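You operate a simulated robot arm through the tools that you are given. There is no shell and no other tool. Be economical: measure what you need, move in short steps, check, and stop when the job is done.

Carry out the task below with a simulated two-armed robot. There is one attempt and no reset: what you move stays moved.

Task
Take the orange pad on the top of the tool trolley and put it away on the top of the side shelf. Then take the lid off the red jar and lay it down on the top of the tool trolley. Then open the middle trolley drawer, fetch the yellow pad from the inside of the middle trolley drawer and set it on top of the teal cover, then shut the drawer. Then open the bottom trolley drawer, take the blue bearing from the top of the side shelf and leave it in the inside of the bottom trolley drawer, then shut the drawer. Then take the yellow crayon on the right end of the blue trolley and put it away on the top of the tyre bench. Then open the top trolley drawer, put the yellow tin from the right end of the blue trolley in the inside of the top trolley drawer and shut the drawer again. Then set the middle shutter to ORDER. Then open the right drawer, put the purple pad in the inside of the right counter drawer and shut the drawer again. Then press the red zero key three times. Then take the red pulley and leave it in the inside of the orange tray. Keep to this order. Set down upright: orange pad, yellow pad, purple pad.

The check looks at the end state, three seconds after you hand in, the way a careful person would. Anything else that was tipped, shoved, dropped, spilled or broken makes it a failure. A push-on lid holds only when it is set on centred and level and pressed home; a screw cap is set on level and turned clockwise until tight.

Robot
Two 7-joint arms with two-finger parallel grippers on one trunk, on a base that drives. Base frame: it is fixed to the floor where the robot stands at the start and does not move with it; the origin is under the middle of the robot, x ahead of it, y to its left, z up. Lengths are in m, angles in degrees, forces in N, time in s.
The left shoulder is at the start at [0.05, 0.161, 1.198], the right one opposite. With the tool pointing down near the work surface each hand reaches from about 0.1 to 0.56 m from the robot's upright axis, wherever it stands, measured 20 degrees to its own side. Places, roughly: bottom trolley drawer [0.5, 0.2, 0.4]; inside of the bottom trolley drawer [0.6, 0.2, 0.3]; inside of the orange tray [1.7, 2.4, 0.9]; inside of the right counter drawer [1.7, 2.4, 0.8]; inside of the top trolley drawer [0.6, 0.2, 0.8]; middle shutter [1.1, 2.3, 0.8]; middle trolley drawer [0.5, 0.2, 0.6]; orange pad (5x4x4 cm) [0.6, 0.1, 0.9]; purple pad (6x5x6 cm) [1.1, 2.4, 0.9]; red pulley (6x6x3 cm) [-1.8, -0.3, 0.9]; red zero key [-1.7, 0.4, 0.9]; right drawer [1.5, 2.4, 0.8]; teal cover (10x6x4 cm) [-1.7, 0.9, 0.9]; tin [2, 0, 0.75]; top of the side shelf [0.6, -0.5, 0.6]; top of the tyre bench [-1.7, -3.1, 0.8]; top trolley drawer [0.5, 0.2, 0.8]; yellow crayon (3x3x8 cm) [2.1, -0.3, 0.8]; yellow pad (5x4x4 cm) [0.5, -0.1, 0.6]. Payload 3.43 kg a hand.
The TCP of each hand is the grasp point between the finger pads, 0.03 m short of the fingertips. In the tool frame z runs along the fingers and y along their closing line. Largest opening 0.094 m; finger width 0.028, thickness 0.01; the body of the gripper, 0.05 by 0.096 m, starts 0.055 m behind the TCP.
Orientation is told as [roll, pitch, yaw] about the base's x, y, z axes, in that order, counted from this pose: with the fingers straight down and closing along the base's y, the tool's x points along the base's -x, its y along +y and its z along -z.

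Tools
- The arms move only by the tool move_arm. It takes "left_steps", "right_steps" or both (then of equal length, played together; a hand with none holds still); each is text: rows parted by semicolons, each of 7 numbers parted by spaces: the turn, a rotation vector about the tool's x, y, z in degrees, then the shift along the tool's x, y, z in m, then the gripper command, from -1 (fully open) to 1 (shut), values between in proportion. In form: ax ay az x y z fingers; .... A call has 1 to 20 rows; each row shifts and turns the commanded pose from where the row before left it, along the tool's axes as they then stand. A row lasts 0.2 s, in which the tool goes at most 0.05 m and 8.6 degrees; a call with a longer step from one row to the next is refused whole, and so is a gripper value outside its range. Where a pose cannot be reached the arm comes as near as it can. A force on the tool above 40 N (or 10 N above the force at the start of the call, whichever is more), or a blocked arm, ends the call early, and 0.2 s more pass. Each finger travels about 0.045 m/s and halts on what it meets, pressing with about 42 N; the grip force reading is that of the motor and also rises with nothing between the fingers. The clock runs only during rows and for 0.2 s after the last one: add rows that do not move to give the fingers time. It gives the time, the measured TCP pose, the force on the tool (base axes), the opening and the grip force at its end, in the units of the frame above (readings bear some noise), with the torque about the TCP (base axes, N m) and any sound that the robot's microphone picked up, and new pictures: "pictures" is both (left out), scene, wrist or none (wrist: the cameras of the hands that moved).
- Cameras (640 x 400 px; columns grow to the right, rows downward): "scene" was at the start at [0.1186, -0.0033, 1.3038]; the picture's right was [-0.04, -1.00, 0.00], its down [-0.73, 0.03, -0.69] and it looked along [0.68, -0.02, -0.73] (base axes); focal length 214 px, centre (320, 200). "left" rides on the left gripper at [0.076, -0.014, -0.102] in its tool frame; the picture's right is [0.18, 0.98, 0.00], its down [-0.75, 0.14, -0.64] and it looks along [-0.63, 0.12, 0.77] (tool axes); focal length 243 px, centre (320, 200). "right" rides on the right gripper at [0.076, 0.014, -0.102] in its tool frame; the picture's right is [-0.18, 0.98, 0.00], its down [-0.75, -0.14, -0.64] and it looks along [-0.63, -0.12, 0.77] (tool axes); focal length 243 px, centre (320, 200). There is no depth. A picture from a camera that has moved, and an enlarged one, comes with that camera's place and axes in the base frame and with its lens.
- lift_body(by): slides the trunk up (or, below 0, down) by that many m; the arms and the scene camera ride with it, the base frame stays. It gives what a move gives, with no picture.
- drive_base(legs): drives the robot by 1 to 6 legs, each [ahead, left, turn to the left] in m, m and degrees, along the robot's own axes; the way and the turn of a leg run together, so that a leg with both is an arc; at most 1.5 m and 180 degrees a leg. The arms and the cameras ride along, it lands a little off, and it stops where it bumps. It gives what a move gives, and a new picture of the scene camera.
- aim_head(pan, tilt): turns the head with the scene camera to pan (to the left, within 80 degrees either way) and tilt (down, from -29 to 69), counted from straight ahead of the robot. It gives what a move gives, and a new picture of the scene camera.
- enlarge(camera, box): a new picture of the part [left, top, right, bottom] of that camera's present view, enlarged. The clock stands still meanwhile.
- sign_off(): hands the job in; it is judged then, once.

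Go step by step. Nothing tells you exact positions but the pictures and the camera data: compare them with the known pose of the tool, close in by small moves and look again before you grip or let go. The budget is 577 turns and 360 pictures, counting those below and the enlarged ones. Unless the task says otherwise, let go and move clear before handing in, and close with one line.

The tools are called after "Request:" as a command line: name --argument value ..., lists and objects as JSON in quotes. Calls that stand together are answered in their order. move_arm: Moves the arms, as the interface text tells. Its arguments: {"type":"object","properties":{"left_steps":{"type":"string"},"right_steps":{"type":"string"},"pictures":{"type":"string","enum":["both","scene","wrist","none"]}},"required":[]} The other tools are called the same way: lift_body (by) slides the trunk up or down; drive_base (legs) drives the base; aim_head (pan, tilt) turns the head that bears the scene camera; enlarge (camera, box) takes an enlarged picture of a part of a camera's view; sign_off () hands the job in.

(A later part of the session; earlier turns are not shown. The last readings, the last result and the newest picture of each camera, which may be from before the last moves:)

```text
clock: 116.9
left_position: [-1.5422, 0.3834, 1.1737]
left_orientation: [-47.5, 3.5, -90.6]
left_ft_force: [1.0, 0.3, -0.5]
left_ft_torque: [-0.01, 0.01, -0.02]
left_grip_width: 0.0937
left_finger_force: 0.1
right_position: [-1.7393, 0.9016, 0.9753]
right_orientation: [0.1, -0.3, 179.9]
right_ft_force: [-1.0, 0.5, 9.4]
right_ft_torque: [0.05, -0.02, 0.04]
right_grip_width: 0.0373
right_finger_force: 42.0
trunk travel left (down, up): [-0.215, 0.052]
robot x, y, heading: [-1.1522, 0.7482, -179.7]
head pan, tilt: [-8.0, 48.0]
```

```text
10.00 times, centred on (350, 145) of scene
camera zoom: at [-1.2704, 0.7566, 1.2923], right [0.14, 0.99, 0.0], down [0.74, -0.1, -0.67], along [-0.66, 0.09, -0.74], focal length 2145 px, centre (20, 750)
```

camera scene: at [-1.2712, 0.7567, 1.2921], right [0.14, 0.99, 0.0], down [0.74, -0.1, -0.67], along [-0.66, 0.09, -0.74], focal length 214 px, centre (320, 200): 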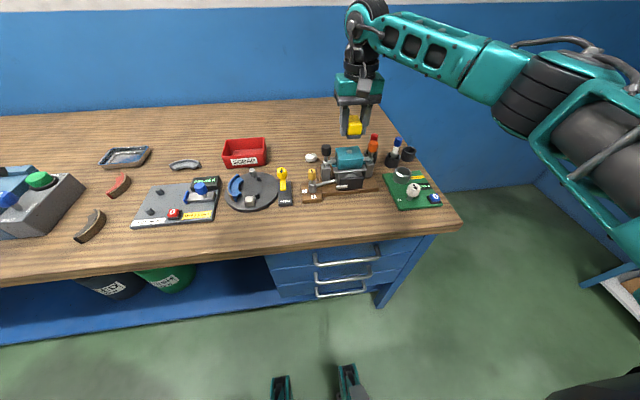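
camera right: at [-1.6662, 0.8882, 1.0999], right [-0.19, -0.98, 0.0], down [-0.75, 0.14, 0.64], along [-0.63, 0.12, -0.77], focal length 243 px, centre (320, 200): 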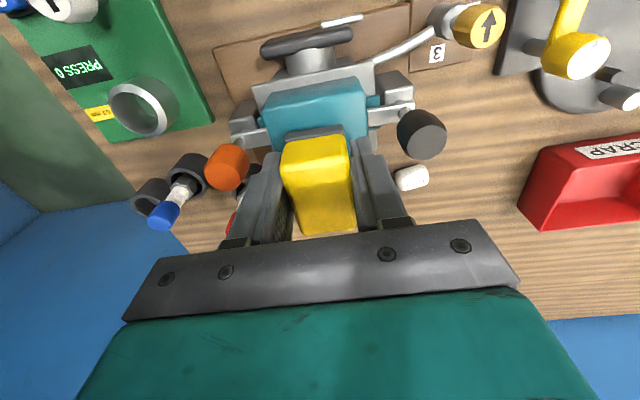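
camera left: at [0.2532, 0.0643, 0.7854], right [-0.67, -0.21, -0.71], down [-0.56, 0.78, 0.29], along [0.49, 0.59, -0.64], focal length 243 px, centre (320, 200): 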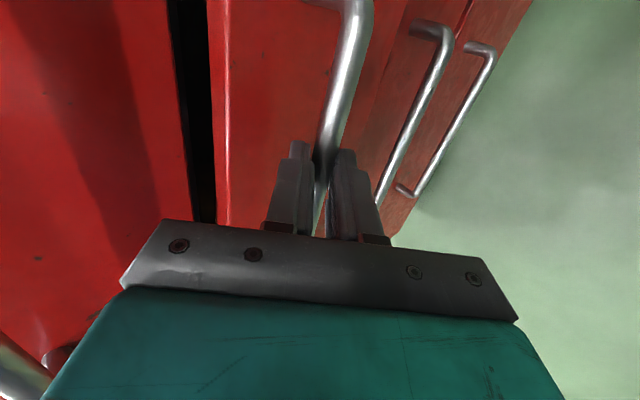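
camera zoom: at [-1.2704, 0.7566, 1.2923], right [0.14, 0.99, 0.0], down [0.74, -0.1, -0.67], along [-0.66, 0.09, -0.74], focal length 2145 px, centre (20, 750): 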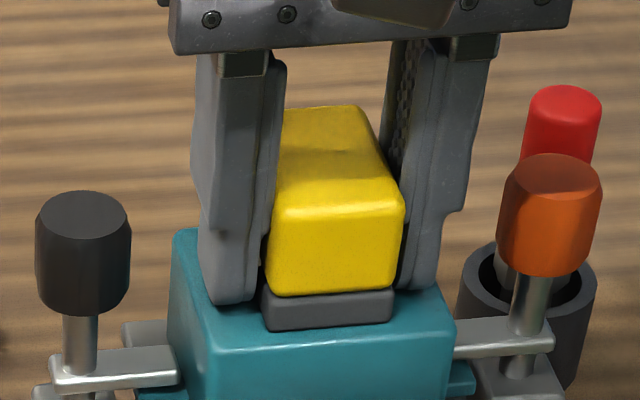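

Contact is central (no torque). Release gently and lift.

Request:
move_arm --right_steps "0 0 0 0 0 -0.001 1; 0 0 0 0 0 0 0.15; 0 0 0 0 0 0 0.05; 0 0 0 0 0 0 -0.1; 0 0 0 0 0 0 -0.15; 0 0 0 0 0 0 -0.15; 0 0 0 0 0 -0.02 -0.15; 0 0 0 0 0 -0.03 -0.15; 0 0 0 0 0 -0.04 -0.15; 0 0 0 0 0 -0.04 -0.15" --pictures "none"

Request:
enlarge --camera "scene" --box '[310, 120, 390, 180]'

```text
clock: 119.1
left_position: [-1.5432, 0.3842, 1.174]
left_orientation: [-47.5, 3.3, -90.6]
left_ft_force: [0.0, -0.1, 0.4]
left_ft_torque: [0.01, 0.02, -0.01]
left_grip_width: 0.0941
left_finger_force: 0.0
right_position: [-1.7384, 0.9018, 1.1044]
right_orientation: [-0.1, -0.2, 179.8]
right_ft_force: [-0.2, -0.6, -0.8]
right_ft_torque: [-0.01, -0.05, 0.0]
right_grip_width: 0.0539
right_finger_force: 0.1
trunk travel left (down, up): [-0.215, 0.052]
robot x, y, heading: [-1.1499, 0.7466, -179.9]
head pan, tilt: [-8.0, 48.0]
```

```text
6.67 times, centred on (350, 150) of scene
camera zoom: at [-1.2709, 0.7566, 1.2921], right [0.14, 0.99, 0.0], down [0.74, -0.1, -0.67], along [-0.66, 0.09, -0.74], focal length 1430 px, centre (120, 533)
```

zoom: 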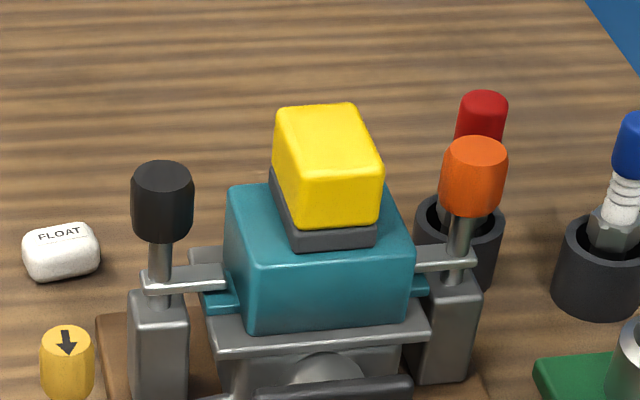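

The yellow pad rests level on the cover. I retract the right arm, and return to the trolley to shut the drawer.

Request:
move_arm --right_steps "0 0 0 0.045 0 0 -0.15; 0 0 0 0.045 0 0 -1; 0 0 0 0.045 0 0 -1; 0 0 0 0.045 0.0 0 -1; 0 0 0 0.045 0 0 -1; 0 0 0 0.04 0 0 -1" --pictures "none"

Request:
drive_base --legs '[[-0.5, 0, 0], [0, 0, 180], [0, -0.72, 0]]'

Request:
aim_head --pan 0 --tilt 46

```text
clock: 120.5
left_position: [-1.5433, 0.3865, 1.1733]
left_orientation: [-47.5, 3.4, -90.7]
left_ft_force: [-0.3, -0.1, -0.1]
left_ft_torque: [-0.01, 0.0, -0.03]
left_grip_width: 0.0941
left_finger_force: 0.1
right_position: [-1.4734, 0.9017, 1.1029]
right_orientation: [0.0, -0.2, 179.9]
right_ft_force: [0.3, -0.1, -0.1]
right_ft_torque: [0.03, 0.04, 0.02]
right_grip_width: 0.0939
right_finger_force: 0.1
trunk travel left (down, up): [-0.215, 0.052]
robot x, y, heading: [-1.149, 0.7474, -180.0]
head pan, tilt: [-8.0, 48.0]
```

```text
clock: 134.3
left_position: [-0.2541, 0.4024, 1.1733]
left_orientation: [-47.4, 3.4, 90.5]
left_ft_force: [-0.5, -0.4, 0.6]
left_ft_torque: [-0.01, -0.01, 0.0]
left_grip_width: 0.0941
left_finger_force: 0.1
right_position: [-0.3146, -0.1131, 1.1024]
right_orientation: [0.0, -0.2, 1.0]
right_ft_force: [0.2, -0.1, -0.1]
right_ft_torque: [0.03, 0.02, -0.02]
right_grip_width: 0.0942
right_finger_force: 0.0
trunk travel left (down, up): [-0.215, 0.052]
robot x, y, heading: [-0.6389, 0.0366, 1.3]
head pan, tilt: [-8.0, 48.0]
camera scene: at [-0.5228, 0.0255, 1.2921], right [-0.12, -0.99, 0.0], down [-0.74, 0.09, -0.67], along [0.66, -0.08, -0.74], focal length 214 px, centre (320, 200)
```

scene: 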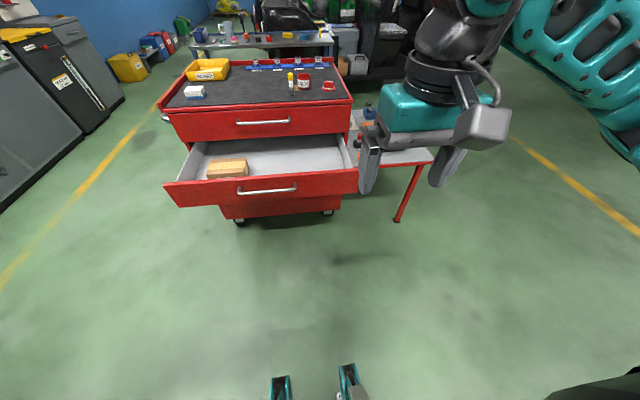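

```text
clock: 135.0
left_position: [-0.255, 0.4023, 1.1738]
left_orientation: [-47.6, 3.4, 90.4]
left_ft_force: [0.5, 0.5, 0.4]
left_ft_torque: [-0.03, 0.03, 0.03]
left_grip_width: 0.0941
left_finger_force: 0.2
right_position: [-0.3136, -0.1129, 1.1038]
right_orientation: [0.0, -0.2, 0.9]
right_ft_force: [0.2, 0.0, -0.1]
right_ft_torque: [0.05, 0.02, -0.03]
right_grip_width: 0.0939
right_finger_force: 0.1
trunk travel left (down, up): [-0.215, 0.052]
robot x, y, heading: [-0.6387, 0.0325, 1.2]
head pan, tilt: [0.0, 46.0]
camera scene: at [-0.5206, 0.0368, 1.2948], right [0.02, -1.0, 0.0], down [-0.72, -0.02, -0.69], along [0.69, 0.01, -0.72], focal length 214 px, centre (320, 200)
```

scene: 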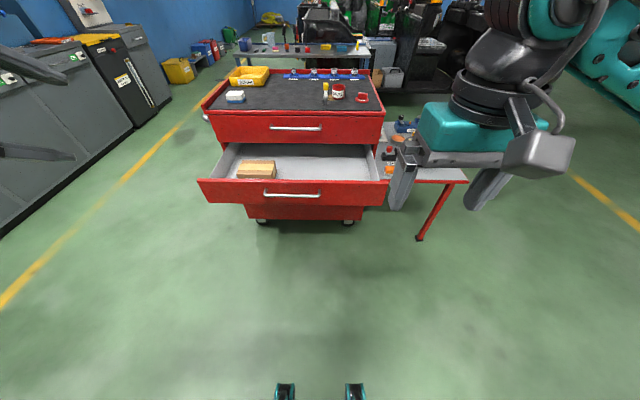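

Request:
drive_base --legs '[[0.13, -0.033, -1.2]]'

Request:
lift_body --by -0.1

Request:
move_arm --left_steps "0 0 0 0 0.03 0.027 0.2; 0 0 0 0 0.03 0.027 0.2; 0 0 0 0 0.03 0.027 0.2; 0 0 0 0 0.03 0.027 0.2; 0 0 0 0 0.03 0.027 0.2; 0 0 0 0.04 0 0.02 0.2; 0 0 0 0.04 0 0.02 0.2; 0 0 0 0.03 0 0.03 0.2; 0 0 0 0.03 0 0.03 0.2; 0 0 0 0.03 0 0.03 0.2; 0 0 0 0.03 0 0.03 0.2; 0 0 0 0 0 0 0.2" --pictures "both"

```text
clock: 136.3
left_position: [-0.1183, 0.3648, 1.1736]
left_orientation: [-47.3, 3.3, 89.4]
left_ft_force: [0.7, 0.3, -0.3]
left_ft_torque: [-0.02, 0.01, -0.02]
left_grip_width: 0.094
left_finger_force: 0.1
right_position: [-0.1877, -0.1508, 1.102]
right_orientation: [0.1, -0.1, -0.1]
right_ft_force: [-0.5, -0.8, 0.2]
right_ft_torque: [0.01, 0.03, 0.01]
right_grip_width: 0.0937
right_finger_force: 0.1
trunk travel left (down, up): [-0.215, 0.052]
robot x, y, heading: [-0.5086, 0.0036, 0.1]
head pan, tilt: [0.0, 46.0]
camera scene: at [-0.3898, 0.0027, 1.2947], right [0.0, -1.0, 0.0], down [-0.72, 0.0, -0.69], along [0.69, 0.0, -0.72], focal length 214 px, centre (320, 200)
```

scene: 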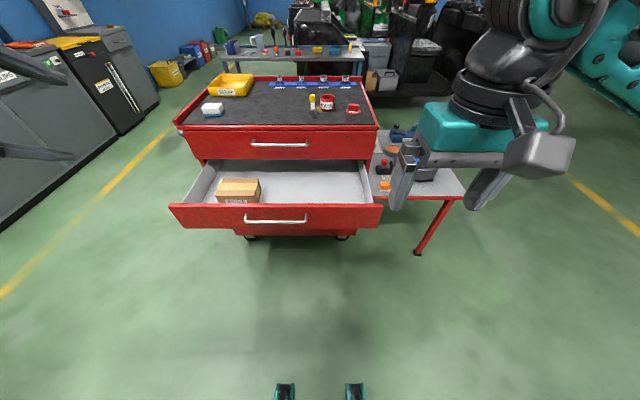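

```text
clock: 137.6
left_position: [-0.1186, 0.3636, 1.0733]
left_orientation: [-47.5, 3.4, 89.3]
left_ft_force: [0.7, 0.5, -0.1]
left_ft_torque: [0.0, -0.06, 0.0]
left_grip_width: 0.0938
left_finger_force: 0.1
right_position: [-0.1889, -0.1514, 1.0036]
right_orientation: [0.0, -0.1, -0.1]
right_ft_force: [0.2, 0.1, 0.2]
right_ft_torque: [-0.02, -0.02, -0.01]
right_grip_width: 0.0941
right_finger_force: 0.1
trunk travel left (down, up): [-0.115, 0.152]
robot x, y, heading: [-0.5102, 0.0008, -0.1]
head pan, tilt: [0.0, 46.0]
```

```text
clock: 140.2
left_position: [-0.0068, 0.1416, 0.7778]
left_orientation: [-47.5, 3.4, 89.4]
left_ft_force: [-0.5, -0.6, 0.2]
left_ft_torque: [0.03, 0.01, 0.02]
left_grip_width: 0.0374
left_finger_force: 0.0
left hand out of reach, approached as far as the arm can: row 9
right_position: [-0.1885, -0.152, 1.0022]
right_orientation: [0.0, -0.1, -0.1]
right_ft_force: [0.6, 0.1, 1.0]
right_ft_torque: [-0.02, 0.02, -0.03]
right_grip_width: 0.094
right_finger_force: 0.0
trunk travel left (down, up): [-0.115, 0.152]
robot x, y, heading: [-0.5071, 0.0046, 0.1]
head pan, tilt: [0.0, 46.0]
camera scene: at [-0.3906, 0.0031, 1.1949], right [0.0, -1.0, 0.0], down [-0.72, 0.0, -0.69], along [0.69, 0.0, -0.72], focal length 214 px, centre (320, 200)
camera left: at [-0.0733, 0.0728, 0.8615], right [-0.67, -0.22, -0.71], down [-0.56, 0.78, 0.29], along [0.49, 0.59, -0.64], focal length 243 px, centre (320, 200)
```

scene: 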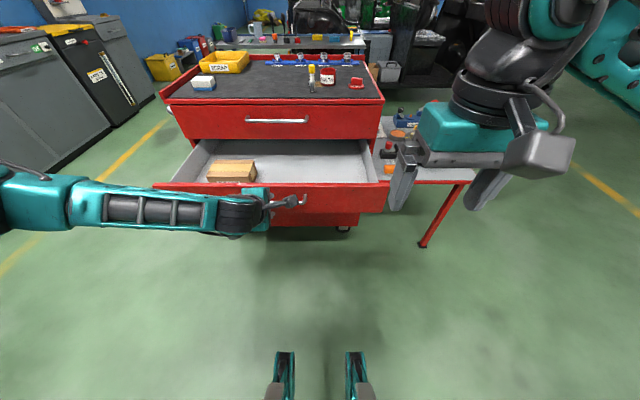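
left: 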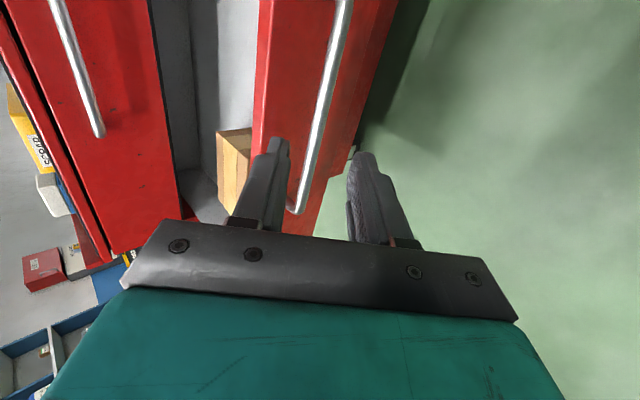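

Request:
move_arm --left_steps "0 0 0 0 0.001 0.035 0.2; 0 0 0 0 0.001 0.035 0.2; 0 0 0 0 0.001 0.02 0.2; 0 0 0 0 0 0 0.2" --pictures "wrist"

```text
clock: 141.2
left_position: [0.0576, 0.1392, 0.7158]
left_orientation: [-47.4, 3.3, 89.3]
left_ft_force: [1.0, -0.5, -0.6]
left_ft_torque: [0.06, 0.03, 0.01]
left_grip_width: 0.0376
left_finger_force: 0.1
right_position: [-0.1879, -0.1516, 1.0033]
right_orientation: [0.1, -0.2, -0.1]
right_ft_force: [0.3, 0.2, 0.5]
right_ft_torque: [0.03, -0.02, -0.03]
right_grip_width: 0.0939
right_finger_force: 0.0
trunk travel left (down, up): [-0.115, 0.152]
robot x, y, heading: [-0.512, 0.0053, 0.1]
head pan, tilt: [0.0, 46.0]
camera left: at [-0.009, 0.0685, 0.7991], right [-0.67, -0.22, -0.71], down [-0.56, 0.78, 0.28], along [0.49, 0.59, -0.64], focal length 243 px, centre (320, 200)
```

left: 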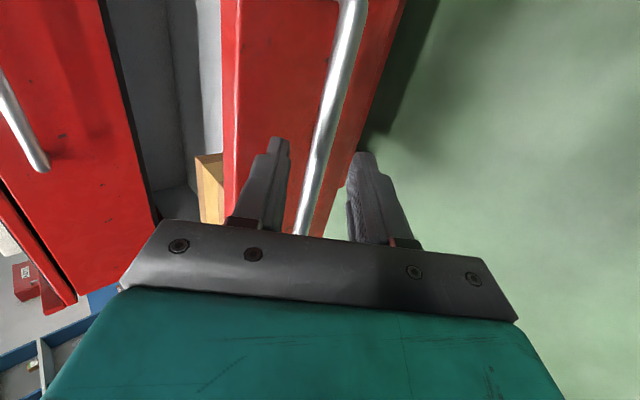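

Well between the fingers. Close on it and drive forward to shut.

Request:
move_arm --left_steps "0 0 0 0 0 0.012 0.2; 0 0 0 0 0 0.008 0.2; 0 0 0 0 0 0 0.6; 0 0 0 0 0 0 1; 0 0 0 0 0 0 1; 0 0 0 0 0 0 1" --pictures "none"

Request:
drive_base --legs '[[0.24, 0, 0]]'

```text
clock: 142.6
left_position: [0.0721, 0.1367, 0.7015]
left_orientation: [-47.5, 3.2, 89.1]
left_ft_force: [0.5, 0.2, 3.2]
left_ft_torque: [0.86, -0.07, -0.98]
left_grip_width: 0.014
left_finger_force: 45.0
right_position: [-0.187, -0.152, 1.0029]
right_orientation: [0.0, -0.1, -0.2]
right_ft_force: [0.1, -0.2, -0.6]
right_ft_torque: [0.02, -0.01, 0.02]
right_grip_width: 0.094
right_finger_force: 0.1
trunk travel left (down, up): [-0.115, 0.152]
robot x, y, heading: [-0.5125, 0.0003, 0.4]
head pan, tilt: [0.0, 46.0]
```

```text
clock: 144.4
left_position: [0.3108, 0.1381, 0.7027]
left_orientation: [-47.5, 3.3, 89.3]
left_ft_force: [-0.5, 5.9, 7.6]
left_ft_torque: [1.06, -0.08, -0.75]
left_grip_width: 0.014
left_finger_force: 44.9
right_position: [0.0511, -0.1528, 1.0029]
right_orientation: [0.0, -0.2, -0.2]
right_ft_force: [-0.7, -0.6, -0.6]
right_ft_torque: [0.0, 0.01, -0.02]
right_grip_width: 0.0941
right_finger_force: 0.1
trunk travel left (down, up): [-0.115, 0.152]
robot x, y, heading: [-0.2662, 0.0063, -0.1]
head pan, tilt: [0.0, 46.0]
camera scene: at [-0.1517, 0.003, 1.195], right [0.0, -1.0, 0.0], down [-0.72, 0.0, -0.7], along [0.7, 0.0, -0.72], focal length 214 px, centre (320, 200)
```

scene: 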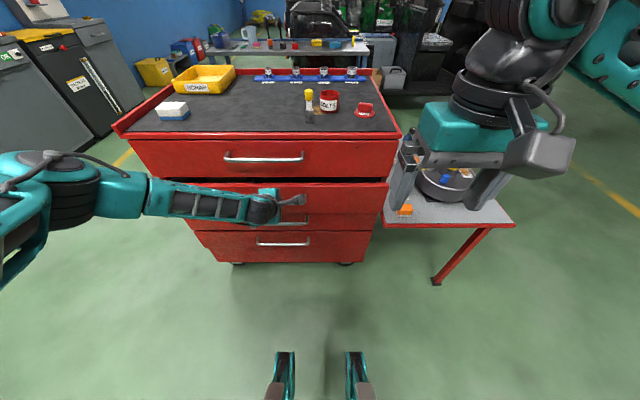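

Request:
drive_base --legs '[[0.034, 0, 0]]'

Request:
enlarge --camera "scene" --box '[100, 120, 420, 280]'

```text
clock: 145.4
left_position: [0.3414, 0.1371, 0.7009]
left_orientation: [-47.3, 2.8, 88.8]
left_ft_force: [0.1, 1.8, -0.2]
left_ft_torque: [0.94, -0.03, -1.0]
left_grip_width: 0.0137
left_finger_force: 45.2
right_position: [0.0837, -0.1527, 1.0038]
right_orientation: [0.0, -0.2, -0.2]
right_ft_force: [-0.5, 0.4, -1.0]
right_ft_torque: [0.01, -0.03, -0.01]
right_grip_width: 0.094
right_finger_force: 0.1
trunk travel left (down, up): [-0.115, 0.152]
robot x, y, heading: [-0.2377, 0.0015, 0.1]
head pan, tilt: [0.0, 46.0]
stopped in leg 1: the force on the tool passed its limit (the readings are from after the stop); the commanded pose is now the measured one
camera scene: at [-0.1187, 0.003, 1.1948], right [0.0, -1.0, 0.0], down [-0.72, 0.0, -0.69], along [0.69, 0.0, -0.72], focal length 214 px, centre (320, 200)
```

scene: 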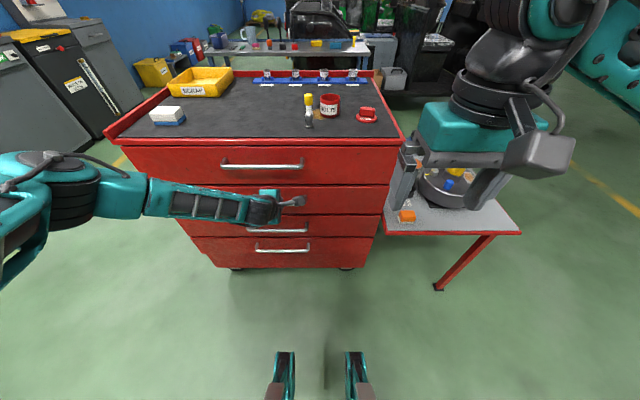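

```text
2.00 times, centred on (260, 200) of scene
camera zoom: at [-0.1187, 0.003, 1.1948], right [0.0, -1.0, 0.0], down [-0.72, 0.0, -0.69], along [0.69, 0.0, -0.72], focal length 429 px, centre (440, 200)
```

zoom: 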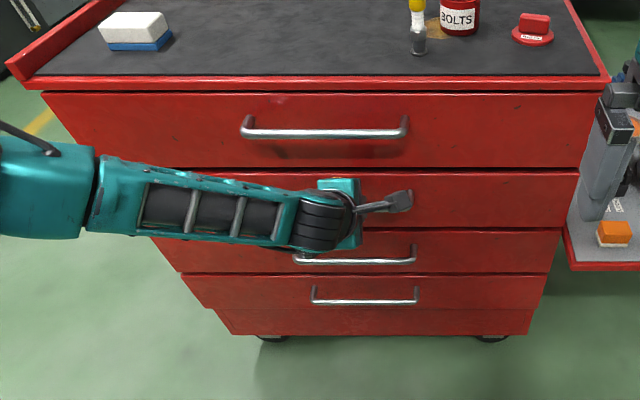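

The drawer is shut. Release and back the hand out, then lower the trunk for the bottom drawer.

Request:
move_arm --left_steps "0 0 0 0 0 0 0.2; 0 0 0 0 0 0 0.2; 0 0 0 0 0 0 0.2; 0 0 0 0 0 -0.03 0.2; 0 0 0 0 0 -0.04 0.2; 0 0 0 0 0 -0.04 0.2; 0 0 0 0 0 -0.03 0.2" --pictures "none"

Request:
drive_base --legs '[[-0.2, 0, 0]]'

Request:
lift_body --by -0.115

```text
clock: 147.0
left_position: [0.2392, 0.1455, 0.7964]
left_orientation: [-47.3, 3.1, 89.0]
left_ft_force: [0.2, 0.5, 0.0]
left_ft_torque: [-0.01, 0.0, 0.0]
left_grip_width: 0.0376
left_finger_force: 0.0
right_position: [0.0836, -0.151, 1.003]
right_orientation: [0.0, -0.3, -0.2]
right_ft_force: [-0.5, 0.7, 0.8]
right_ft_torque: [0.02, -0.03, 0.01]
right_grip_width: 0.0939
right_finger_force: 0.0
trunk travel left (down, up): [-0.115, 0.152]
robot x, y, heading: [-0.2377, 0.0036, -0.0]
head pan, tilt: [0.0, 46.0]
```

```text
clock: 148.6
left_position: [0.0409, 0.1441, 0.7967]
left_orientation: [-47.3, 3.1, 89.0]
left_ft_force: [-0.6, 0.8, -0.1]
left_ft_torque: [0.02, -0.05, 0.02]
left_grip_width: 0.0375
left_finger_force: 0.0
right_position: [-0.1151, -0.1515, 1.0022]
right_orientation: [-0.1, -0.2, -0.2]
right_ft_force: [-0.2, -0.5, 0.3]
right_ft_torque: [-0.02, -0.01, 0.0]
right_grip_width: 0.0942
right_finger_force: 0.1
trunk travel left (down, up): [-0.115, 0.152]
robot x, y, heading: [-0.4359, 0.0058, 0.1]
head pan, tilt: [0.0, 46.0]
camera scene: at [-0.3174, 0.003, 1.1949], right [0.0, -1.0, 0.0], down [-0.72, 0.0, -0.69], along [0.69, 0.0, -0.72], focal length 214 px, centre (320, 200)
```

scene: 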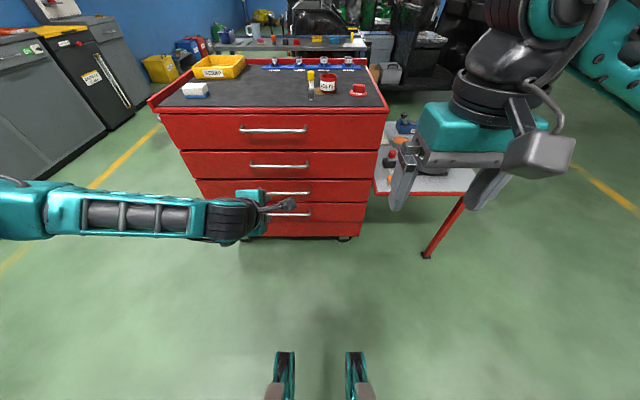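

```text
clock: 150.0
left_position: [0.0408, 0.1428, 0.6801]
left_orientation: [-47.3, 3.1, 89.2]
left_ft_force: [-0.6, 0.6, -0.1]
left_ft_torque: [-0.03, 0.01, 0.05]
left_grip_width: 0.0377
left_finger_force: 0.0
right_position: [-0.1139, -0.1521, 0.8875]
right_orientation: [-0.1, -0.2, -0.2]
right_ft_force: [0.1, -0.5, 0.1]
right_ft_torque: [0.0, 0.01, 0.01]
right_grip_width: 0.0941
right_finger_force: 0.1
trunk travel left (down, up): [0.0, 0.267]
robot x, y, heading: [-0.4353, 0.0043, 0.3]
head pan, tilt: [0.0, 46.0]
```

Request:
move_arm --left_steps "0 0 0 0 0.0296 0.027 0.2; 0 0 0 0 0.0296 0.027 0.2; 0 0 0 0 0.0296 0.027 0.2; 0 0 0 0 0.0296 0.027 0.2; 0 0 0 0 0.0296 0.027 0.2; 0 0 0 0 0 0 0.2" --pictures "both"

```text
clock: 151.4
left_position: [0.0297, 0.0637, 0.5311]
left_orientation: [-46.8, 2.6, 89.5]
left_ft_force: [0.1, -0.5, 0.0]
left_ft_torque: [0.03, 0.03, -0.02]
left_grip_width: 0.0375
left_finger_force: 0.1
left hand out of reach, approached as far as the arm can: row 1, 2, 3, 4, 5
right_position: [-0.1138, -0.1518, 0.8874]
right_orientation: [0.1, -0.3, -0.3]
right_ft_force: [0.3, 0.8, -0.1]
right_ft_torque: [0.02, -0.02, 0.01]
right_grip_width: 0.0939
right_finger_force: 0.0
trunk travel left (down, up): [0.0, 0.267]
robot x, y, heading: [-0.4362, 0.0033, 0.0]
head pan, tilt: [0.0, 46.0]
camera scene: at [-0.3171, 0.003, 1.0798], right [0.0, -1.0, 0.0], down [-0.72, 0.0, -0.69], along [0.69, 0.0, -0.72], focal length 214 px, centre (320, 200)
camera left: at [-0.0355, -0.0073, 0.6151], right [-0.67, -0.21, -0.71], down [-0.56, 0.77, 0.3], along [0.48, 0.6, -0.64], focal length 243 px, centre (320, 200)
```

scene: 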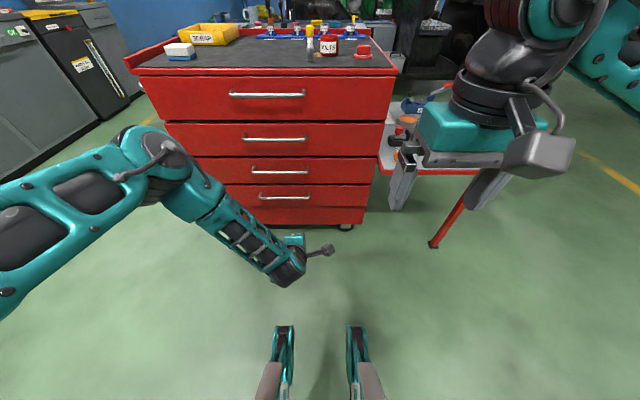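
left: 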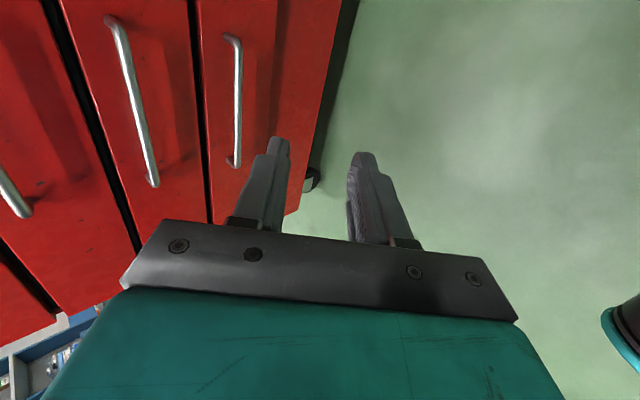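

Request:
move_arm --left_steps "0 0 0 0 0.0296 0.027 0.2; 0 0 0 0 0.0296 0.027 0.2; 0 0 0 0 0.0296 0.027 0.2; 0 0 0 0 0 0 0.2" --pictures "wrist"

```text
clock: 152.4
left_position: [0.0485, 0.018, 0.4314]
left_orientation: [-46.7, 2.7, 89.5]
left_ft_force: [0.8, 0.4, -0.2]
left_ft_torque: [-0.02, -0.02, -0.03]
left_grip_width: 0.0377
left_finger_force: 0.0
left hand out of reach, approached as far as the arm can: row 1, 2, 3
right_position: [-0.1138, -0.1512, 0.8871]
right_orientation: [0.0, -0.2, -0.1]
right_ft_force: [0.2, 0.1, 0.7]
right_ft_torque: [0.02, -0.01, 0.01]
right_grip_width: 0.094
right_finger_force: 0.0
trunk travel left (down, up): [0.0, 0.267]
robot x, y, heading: [-0.4339, 0.0032, 0.1]
head pan, tilt: [0.0, 46.0]
camera left: at [-0.0173, -0.0533, 0.5158], right [-0.68, -0.21, -0.71], down [-0.56, 0.77, 0.3], along [0.48, 0.6, -0.64], focal length 243 px, centre (320, 200)
```

left: 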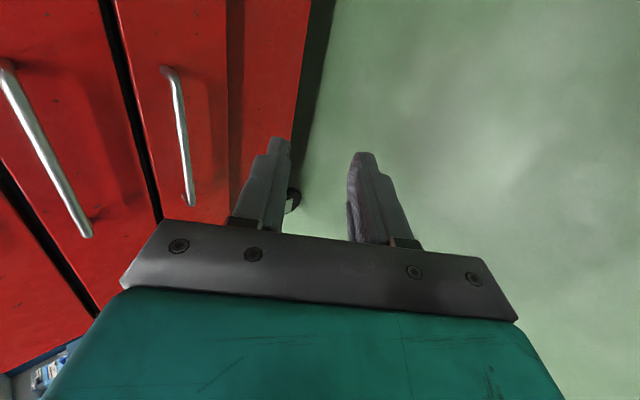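

The hand reaches z 0.43 at this inner position. I lower it to z≈0.41, shift the base left 9 cm and drive in so the fingers straddle the bottom handle.

Request:
move_arm --left_steps "0 0 0 0 0.0148 0.0135 0.2; 0 0 0 0 0 0 0.2" --pictures "none"

Request:
drive_base --legs '[[0, 0.1, 0], [0.2, 0, 0]]'

Request:
enlarge --camera "left" --box '[0, 0, 640, 400]'

```text
clock: 153.0
left_position: [0.0533, 0.0102, 0.4154]
left_orientation: [-46.9, 2.7, 89.3]
left_ft_force: [-0.3, 0.2, 0.9]
left_ft_torque: [0.0, -0.01, -0.01]
left_grip_width: 0.0375
left_finger_force: 0.1
left hand out of reach, approached as far as the arm can: row 1
right_position: [-0.1142, -0.1513, 0.8877]
right_orientation: [0.1, -0.2, -0.2]
right_ft_force: [-0.1, -0.6, 0.4]
right_ft_torque: [0.0, 0.02, -0.03]
right_grip_width: 0.0939
right_finger_force: 0.0
trunk travel left (down, up): [0.0, 0.267]
robot x, y, heading: [-0.4345, 0.0013, -0.0]
head pan, tilt: [0.0, 46.0]
```

```text
clock: 155.4
left_position: [0.2511, 0.1112, 0.4146]
left_orientation: [-46.9, 2.8, 89.4]
left_ft_force: [0.8, 0.3, 0.6]
left_ft_torque: [-0.03, -0.02, -0.02]
left_grip_width: 0.0377
left_finger_force: 0.2
right_position: [0.0842, -0.0496, 0.8872]
right_orientation: [0.0, -0.2, -0.1]
right_ft_force: [-0.4, -0.6, -0.6]
right_ft_torque: [0.0, 0.04, 0.03]
right_grip_width: 0.0937
right_finger_force: 0.0
trunk travel left (down, up): [0.0, 0.267]
robot x, y, heading: [-0.2379, 0.1067, -0.0]
head pan, tilt: [0.0, 46.0]
camera scene: at [-0.1193, 0.1042, 1.0798], right [0.0, -1.0, 0.0], down [-0.72, 0.0, -0.69], along [0.69, 0.0, -0.72], focal length 214 px, centre (320, 200)
```

scene: 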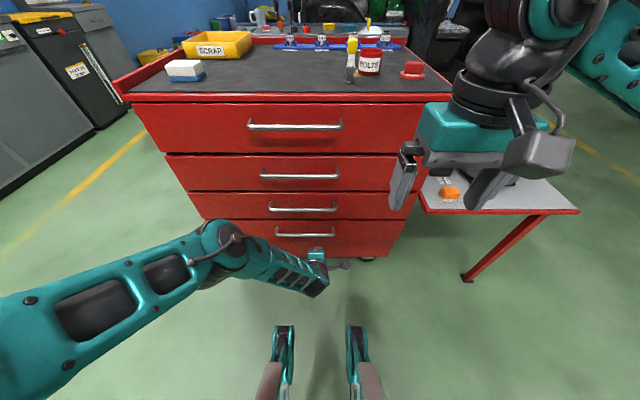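

```text
1.00 times, centred on (320, 200) of left
camera zoom: at [0.1852, 0.0406, 0.4994], right [-0.67, -0.21, -0.71], down [-0.56, 0.77, 0.3], along [0.49, 0.6, -0.64], focal length 243 px, centre (320, 200)
```

zoom: 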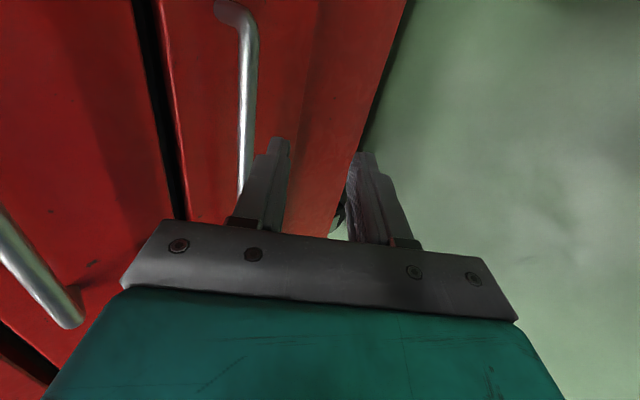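

Request:
drive_base --legs '[[0.09, 0, 0]]'

Request:
enlarge --camera "left" --box '[160, 50, 480, 250]'

```text
clock: 156.5
left_position: [0.341, 0.1115, 0.4156]
left_orientation: [-46.9, 2.8, 89.5]
left_ft_force: [0.1, 0.0, 0.1]
left_ft_torque: [0.0, 0.03, 0.0]
left_grip_width: 0.0375
left_finger_force: 0.2
right_position: [0.1734, -0.0494, 0.8879]
right_orientation: [0.0, -0.2, 0.0]
right_ft_force: [0.1, 0.1, 1.1]
right_ft_torque: [-0.02, 0.0, -0.02]
right_grip_width: 0.0939
right_finger_force: 0.0
trunk travel left (down, up): [0.0, 0.267]
robot x, y, heading: [-0.1499, 0.1021, 0.0]
head pan, tilt: [0.0, 46.0]
camera scene: at [-0.0291, 0.1044, 1.0798], right [0.0, -1.0, 0.0], down [-0.72, 0.0, -0.69], along [0.69, 0.0, -0.72], focal length 214 px, centre (320, 200)
```

scene: 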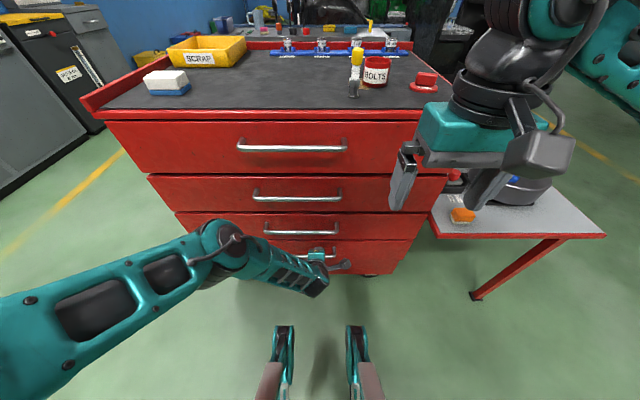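

```text
2.00 times, centred on (320, 150) of left
camera zoom: at [0.2754, 0.0407, 0.4993], right [-0.67, -0.21, -0.71], down [-0.56, 0.77, 0.3], along [0.49, 0.6, -0.64], focal length 485 px, centre (320, 300)
```

zoom: 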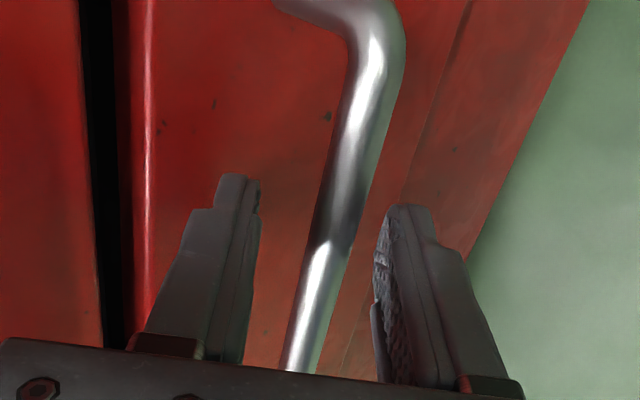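

Bar is between the fingers. Close and drive back to open the bottom drawer.

Request:
move_arm --left_steps "0 0 0 0 0 0 0.5; 0 0 0 0 0 0 1; 0 0 0 0 0 0 1; 0 0 0 0 0 0 1; 0 0 0 0 0 0 1" --pictures "wrist"

Request:
drive_base --legs '[[-0.12, 0, 0]]'

```text
clock: 157.7
left_position: [0.3391, 0.113, 0.4134]
left_orientation: [-46.6, 2.7, 89.2]
left_ft_force: [-10.0, 2.4, -10.2]
left_ft_torque: [1.03, 0.35, -0.98]
left_grip_width: 0.014
left_finger_force: 45.2
right_position: [0.174, -0.0497, 0.8864]
right_orientation: [0.1, -0.1, -0.1]
right_ft_force: [0.3, -0.4, -0.8]
right_ft_torque: [0.0, 0.0, 0.04]
right_grip_width: 0.0939
right_finger_force: 0.1
trunk travel left (down, up): [0.0, 0.267]
robot x, y, heading: [-0.1499, 0.1036, -0.1]
head pan, tilt: [0.0, 46.0]
camera left: at [0.2736, 0.0407, 0.4977], right [-0.68, -0.21, -0.7], down [-0.55, 0.78, 0.3], along [0.48, 0.59, -0.64], focal length 243 px, centre (320, 200)
```

left: 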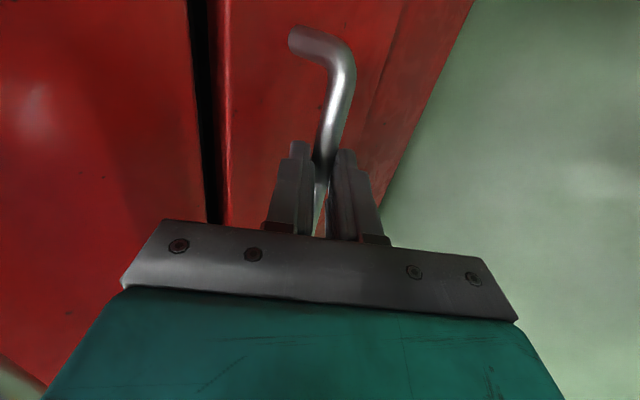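

```text
clock: 158.9
left_position: [0.2213, 0.1112, 0.4131]
left_orientation: [-46.7, 2.7, 89.4]
left_ft_force: [-0.7, 2.9, -24.6]
left_ft_torque: [0.81, 0.41, -1.05]
left_grip_width: 0.014
left_finger_force: 45.3
right_position: [0.0562, -0.0501, 0.8874]
right_orientation: [0.0, -0.1, -0.1]
right_ft_force: [-0.3, -0.1, 0.1]
right_ft_torque: [-0.01, -0.01, -0.01]
right_grip_width: 0.0939
right_finger_force: 0.1
trunk travel left (down, up): [0.0, 0.267]
robot x, y, heading: [-0.2675, 0.1009, 0.2]
head pan, tilt: [0.0, 46.0]
camera scene: at [-0.1463, 0.104, 1.0795], right [0.0, -1.0, 0.0], down [-0.72, 0.0, -0.69], along [0.69, 0.0, -0.72], focal length 214 px, centre (320, 200)
```

scene: 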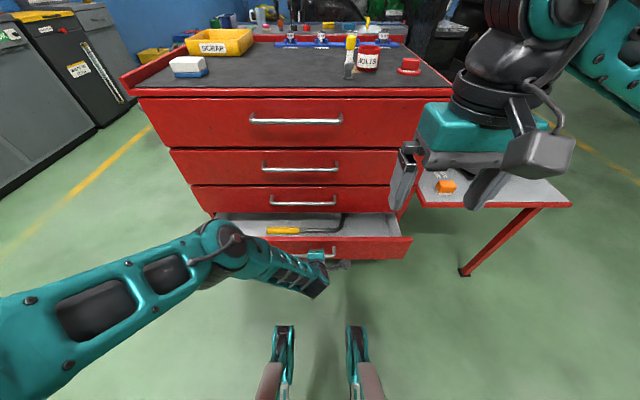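

Request:
drive_base --legs '[[-0.17, 0, 0]]'

Request:
move_arm --left_steps "0 0 0 0 0 0 0.2; 0 0 0 0 0 0 0.2; 0 0 0 0 0 0 0.2; 0 0 0 0 0 -0.03 0.2; 0 0 0 0 0 -0.04 0.2; 0 0 0 0 0 -0.04 0.2" --pictures "scene"

```text
clock: 160.4
left_position: [0.0526, 0.1118, 0.4138]
left_orientation: [-46.7, 2.8, 89.4]
left_ft_force: [0.4, -3.0, -13.7]
left_ft_torque: [0.45, 0.29, -1.29]
left_grip_width: 0.0139
left_finger_force: 45.0
right_position: [-0.1124, -0.0501, 0.8873]
right_orientation: [0.0, -0.2, -0.1]
right_ft_force: [0.8, 0.3, 0.8]
right_ft_torque: [-0.01, 0.01, 0.01]
right_grip_width: 0.0941
right_finger_force: 0.0
trunk travel left (down, up): [0.0, 0.267]
robot x, y, heading: [-0.4377, 0.1058, 0.1]
head pan, tilt: [0.0, 46.0]
camera scene: at [-0.3154, 0.1039, 1.0796], right [0.0, -1.0, 0.0], down [-0.72, 0.0, -0.69], along [0.69, 0.0, -0.72], focal length 214 px, centre (320, 200)
```

scene: 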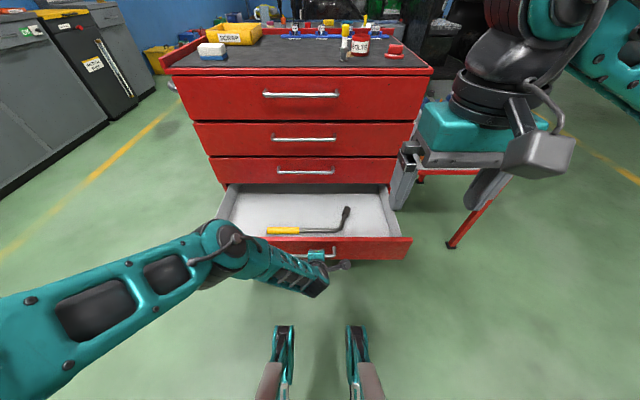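

```text
clock: 161.8
left_position: [-0.0263, 0.116, 0.4896]
left_orientation: [-46.7, 2.8, 89.4]
left_ft_force: [0.0, 0.7, -0.4]
left_ft_torque: [0.01, 0.0, 0.01]
left_grip_width: 0.0376
left_finger_force: 0.1
right_position: [-0.1131, -0.0498, 0.8876]
right_orientation: [0.0, -0.1, -0.1]
right_ft_force: [0.8, -0.5, 0.3]
right_ft_torque: [-0.01, 0.0, -0.02]
right_grip_width: 0.0939
right_finger_force: 0.1
trunk travel left (down, up): [0.0, 0.267]
robot x, y, heading: [-0.437, 0.1043, 0.1]
head pan, tilt: [0.0, 46.0]
camera scene: at [-0.3163, 0.104, 1.0798], right [0.0, -1.0, 0.0], down [-0.72, 0.0, -0.69], along [0.69, 0.0, -0.72], focal length 214 px, centre (320, 200)
```

scene: 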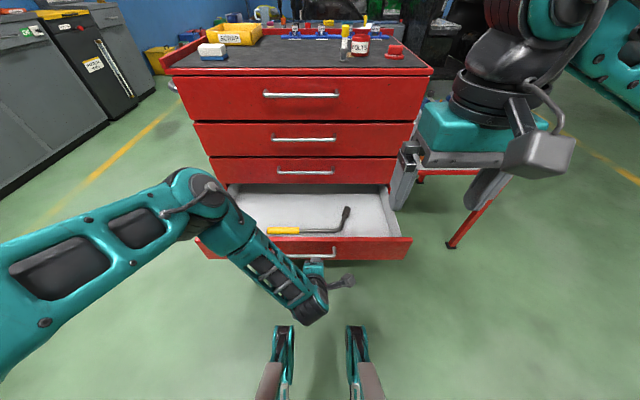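

Drawer is open. I raise the left hand, lift the trunk, and drive around to the shelf's right side for the bearing.

Request:
move_arm --left_steps "0 0 0 0 -0.0296 -0.027 0.2; 0 0 0 0 -0.0296 -0.027 0.2; 0 0 0 0 -0.0296 -0.027 0.2; 0 0 0 0 -0.0296 -0.027 0.2; 0 0 0 -0.02 -0.0296 -0.027 -1; 0 0 0 -0.02 -0.0296 -0.027 -1; 0 0 0 -0.03 -0.0296 -0.027 -1; 0 0 0 -0.03 -0.0296 -0.027 -1" --pictures "none"

Request:
lift_body --by 0.2

Request:
drive_base --legs '[[-0.25, 0, 0], [0, -1.35, 0], [0, 0, 90]]'

```text
clock: 163.6
left_position: [-0.022, 0.2329, 0.807]
left_orientation: [-46.9, 2.7, 89.4]
left_ft_force: [0.6, 0.4, -0.8]
left_ft_torque: [-0.02, -0.01, 0.0]
left_grip_width: 0.0941
left_finger_force: 0.1
right_position: [-0.1134, -0.0501, 0.888]
right_orientation: [0.0, -0.2, -0.1]
right_ft_force: [-0.2, -0.9, 0.4]
right_ft_torque: [0.0, -0.02, -0.02]
right_grip_width: 0.0942
right_finger_force: 0.1
trunk travel left (down, up): [0.0, 0.267]
robot x, y, heading: [-0.437, 0.1034, 0.1]
head pan, tilt: [0.0, 46.0]
```

```text
clock: 165.7
left_position: [-0.0208, 0.232, 1.0052]
left_orientation: [-46.8, 2.8, 89.4]
left_ft_force: [0.0, -0.1, 0.0]
left_ft_torque: [0.01, 0.01, -0.02]
left_grip_width: 0.0941
left_finger_force: 0.1
right_position: [-0.1125, -0.0504, 1.0873]
right_orientation: [0.0, -0.2, -0.2]
right_ft_force: [0.4, 0.3, 0.2]
right_ft_torque: [0.0, -0.01, -0.02]
right_grip_width: 0.0941
right_finger_force: 0.1
trunk travel left (down, up): [-0.2, 0.067]
robot x, y, heading: [-0.436, 0.1075, 0.1]
head pan, tilt: [0.0, 46.0]
```

```text
clock: 177.7
left_position: [-0.811, -0.8315, 1.0054]
left_orientation: [-46.7, 2.9, 179.4]
left_ft_force: [0.9, -0.5, 0.5]
left_ft_torque: [0.01, -0.01, 0.01]
left_grip_width: 0.094
left_finger_force: 0.1
right_position: [-0.5282, -0.9234, 1.0874]
right_orientation: [0.0, -0.1, 89.9]
right_ft_force: [-0.1, 0.1, -0.4]
right_ft_torque: [0.0, 0.01, -0.03]
right_grip_width: 0.0941
right_finger_force: 0.0
trunk travel left (down, up): [-0.2, 0.067]
robot x, y, heading: [-0.6822, -1.2453, 89.9]
head pan, tilt: [0.0, 46.0]
camera scene: at [-0.6839, -1.1257, 1.2798], right [1.0, 0.0, 0.0], down [0.0, -0.72, -0.69], along [0.0, 0.69, -0.72], focal length 214 px, centre (320, 200)
```

scene: 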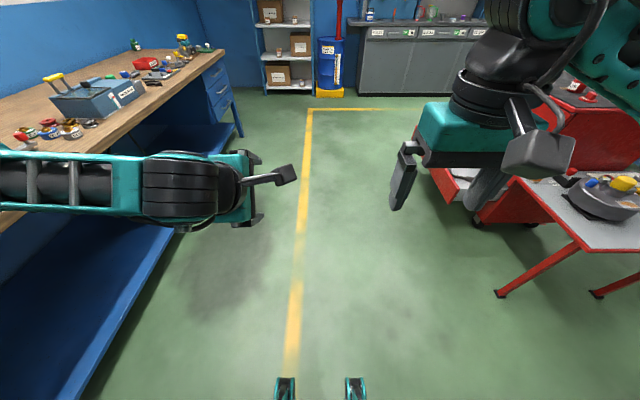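

Request:
drive_base --legs '[[0, -1.42, 0]]'

```text
clock: 184.8
left_position: [0.6056, -0.8241, 1.0054]
left_orientation: [-46.7, 2.8, 179.7]
left_ft_force: [-0.3, 0.0, -0.4]
left_ft_torque: [-0.02, -0.01, -0.01]
left_grip_width: 0.0939
left_finger_force: 0.1
right_position: [0.889, -0.9153, 1.0879]
right_orientation: [0.1, -0.2, 90.3]
right_ft_force: [-0.1, 1.2, -0.3]
right_ft_torque: [0.02, 0.01, 0.01]
right_grip_width: 0.0941
right_finger_force: 0.1
trunk travel left (down, up): [-0.2, 0.067]
robot x, y, heading: [0.7377, -1.2405, 90.4]
head pan, tilt: [0.0, 46.0]
camera scene: at [0.7344, -1.1183, 1.2798], right [1.0, 0.01, 0.0], down [0.01, -0.72, -0.69], along [-0.01, 0.69, -0.72], focal length 214 px, centre (320, 200)
```

scene: 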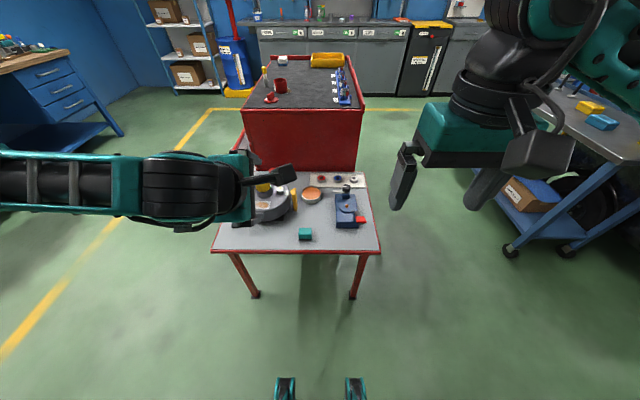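

Request:
enlarge --camera "scene" --box '[220, 150, 400, 270]'

```text
3.33 times, centred on (310, 210) of scene
camera zoom: at [0.7344, -1.1183, 1.2798], right [1.0, 0.01, 0.0], down [0.01, -0.72, -0.69], along [-0.01, 0.69, -0.72], focal length 715 px, centre (353, 167)
```

zoom: 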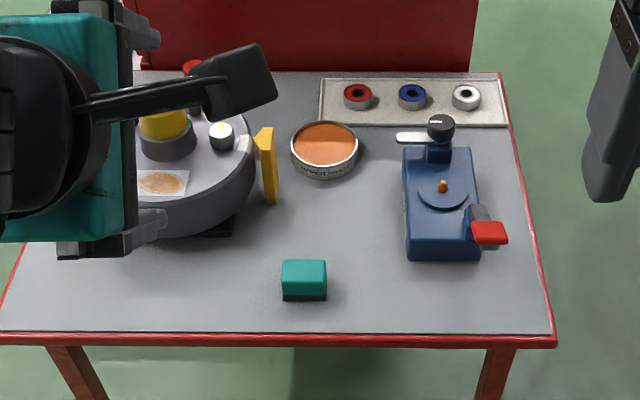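

The blue ring in the plate is at about (0.81, −0.31). I line up between the shelf's legs and move in.

Request:
drive_base --legs '[[0, 0.1, -0.3], [0.3, 0, 0]]'

```text
clock: 187.6
left_position: [0.5067, -0.5251, 1.0064]
left_orientation: [-46.7, 2.8, 179.5]
left_ft_force: [0.1, -0.1, -0.3]
left_ft_torque: [0.01, 0.02, 0.02]
left_grip_width: 0.0941
left_finger_force: 0.1
right_position: [0.7898, -0.6174, 1.0875]
right_orientation: [0.0, -0.2, 90.0]
right_ft_force: [0.5, 0.1, 0.2]
right_ft_torque: [-0.02, 0.01, 0.0]
right_grip_width: 0.0939
right_finger_force: 0.0
trunk travel left (down, up): [-0.2, 0.067]
robot x, y, heading: [0.6367, -0.9374, 90.3]
head pan, tilt: [0.0, 46.0]
camera scene: at [0.6337, -0.819, 1.2798], right [1.0, 0.0, 0.0], down [0.0, -0.72, -0.69], along [0.0, 0.69, -0.72], focal length 214 px, centre (320, 200)
```

scene: 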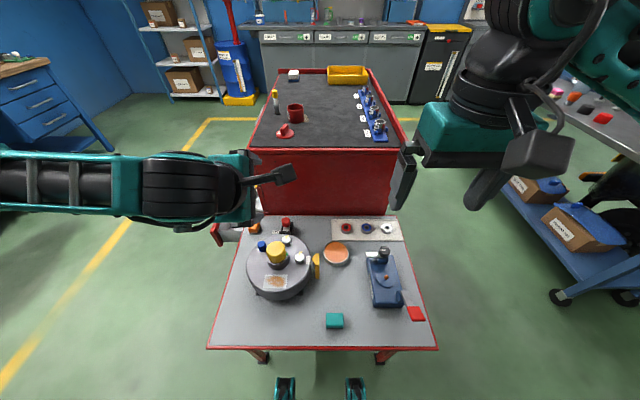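

Request:
drive_base --legs '[[0.1, 0, 0]]'

Request:
move_arm --right_steps "0 0 0 -0.04 0 0 0; 0 0 0 -0.04 -0.01 0 0; 0 0 0 -0.04 -0.01 0 -0.3; 0 0 0 -0.04 0 0.02 -0.3; 0 0 0 0 0 0.04 -0.3; 0 0 0 0 0 0.04 -0.3; 0 0 0 0 0 0.04 -0.3; 0 0 0 0 0 0.04 -0.3; 0 0 0 0 0 0 -0.3" --pictures "both"

```text
clock: 188.8
left_position: [0.5079, -0.4458, 1.0093]
left_orientation: [-47.2, 2.8, 179.2]
left_ft_force: [-0.6, 0.0, -0.7]
left_ft_torque: [0.03, 0.03, 0.01]
left_grip_width: 0.0941
left_finger_force: 0.1
right_position: [0.7896, -0.5398, 1.09]
right_orientation: [0.0, -0.8, 89.8]
right_ft_force: [1.0, 0.0, -0.3]
right_ft_torque: [0.01, 0.01, -0.01]
right_grip_width: 0.0941
right_finger_force: 0.0
trunk travel left (down, up): [-0.2, 0.067]
robot x, y, heading: [0.6343, -0.8555, 90.0]
head pan, tilt: [0.0, 46.0]
camera scene: at [0.6341, -0.7427, 1.2806], right [1.0, 0.0, 0.0], down [0.0, -0.71, -0.7], along [0.0, 0.7, -0.71], focal length 214 px, centre (320, 200)
```

scene: 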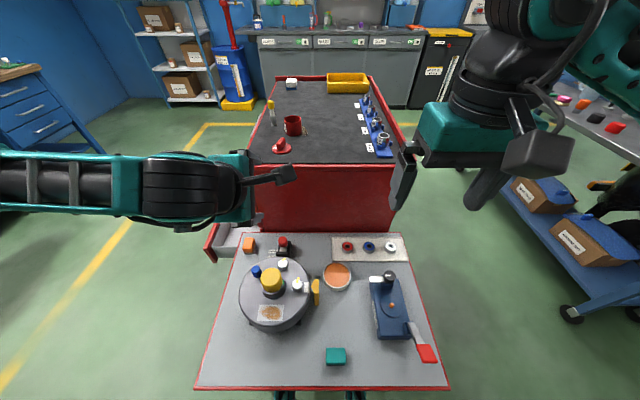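

```text
clock: 190.8
left_position: [0.5075, -0.4454, 1.0089]
left_orientation: [-47.0, 2.8, 179.2]
left_ft_force: [0.2, -0.3, -0.3]
left_ft_torque: [-0.02, -0.02, 0.0]
left_grip_width: 0.0943
left_finger_force: 0.0
right_position: [0.8119, -0.3773, 0.9131]
right_orientation: [0.0, -0.5, 89.8]
right_ft_force: [-0.3, 0.4, -0.5]
right_ft_torque: [0.01, -0.01, 0.01]
right_grip_width: 0.0611
right_finger_force: 0.0
trunk travel left (down, up): [-0.2, 0.067]
robot x, y, heading: [0.635, -0.855, 90.0]
head pan, tilt: [0.0, 46.0]
camera scene: at [0.6339, -0.7414, 1.2806], right [1.0, 0.0, 0.0], down [0.0, -0.71, -0.7], along [0.0, 0.7, -0.71], focal length 214 px, centre (320, 200)
camera right: at [0.7961, -0.4537, 1.0147], right [-0.98, 0.19, 0.0], down [0.14, 0.75, 0.65], along [0.12, 0.64, -0.76], focal length 243 px, centre (320, 200)
```

scene: 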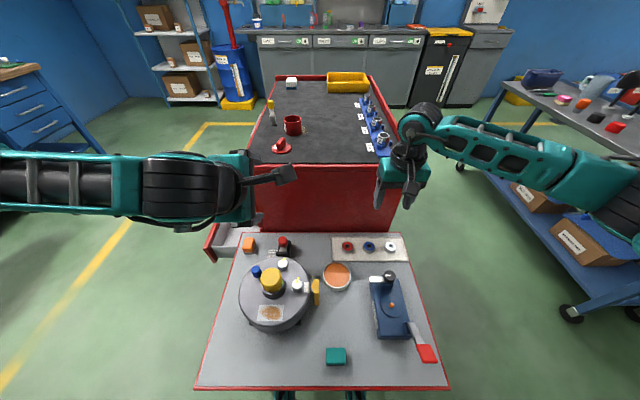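
right: 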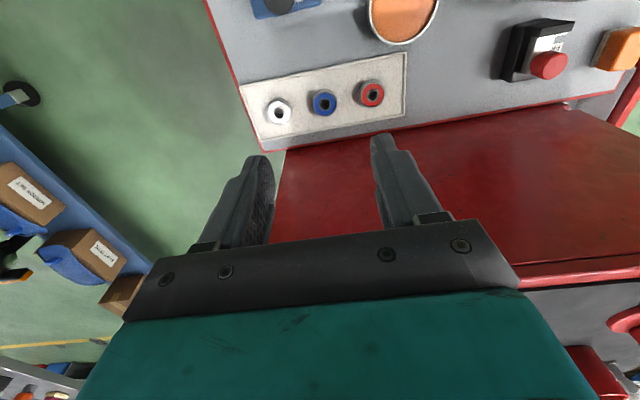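

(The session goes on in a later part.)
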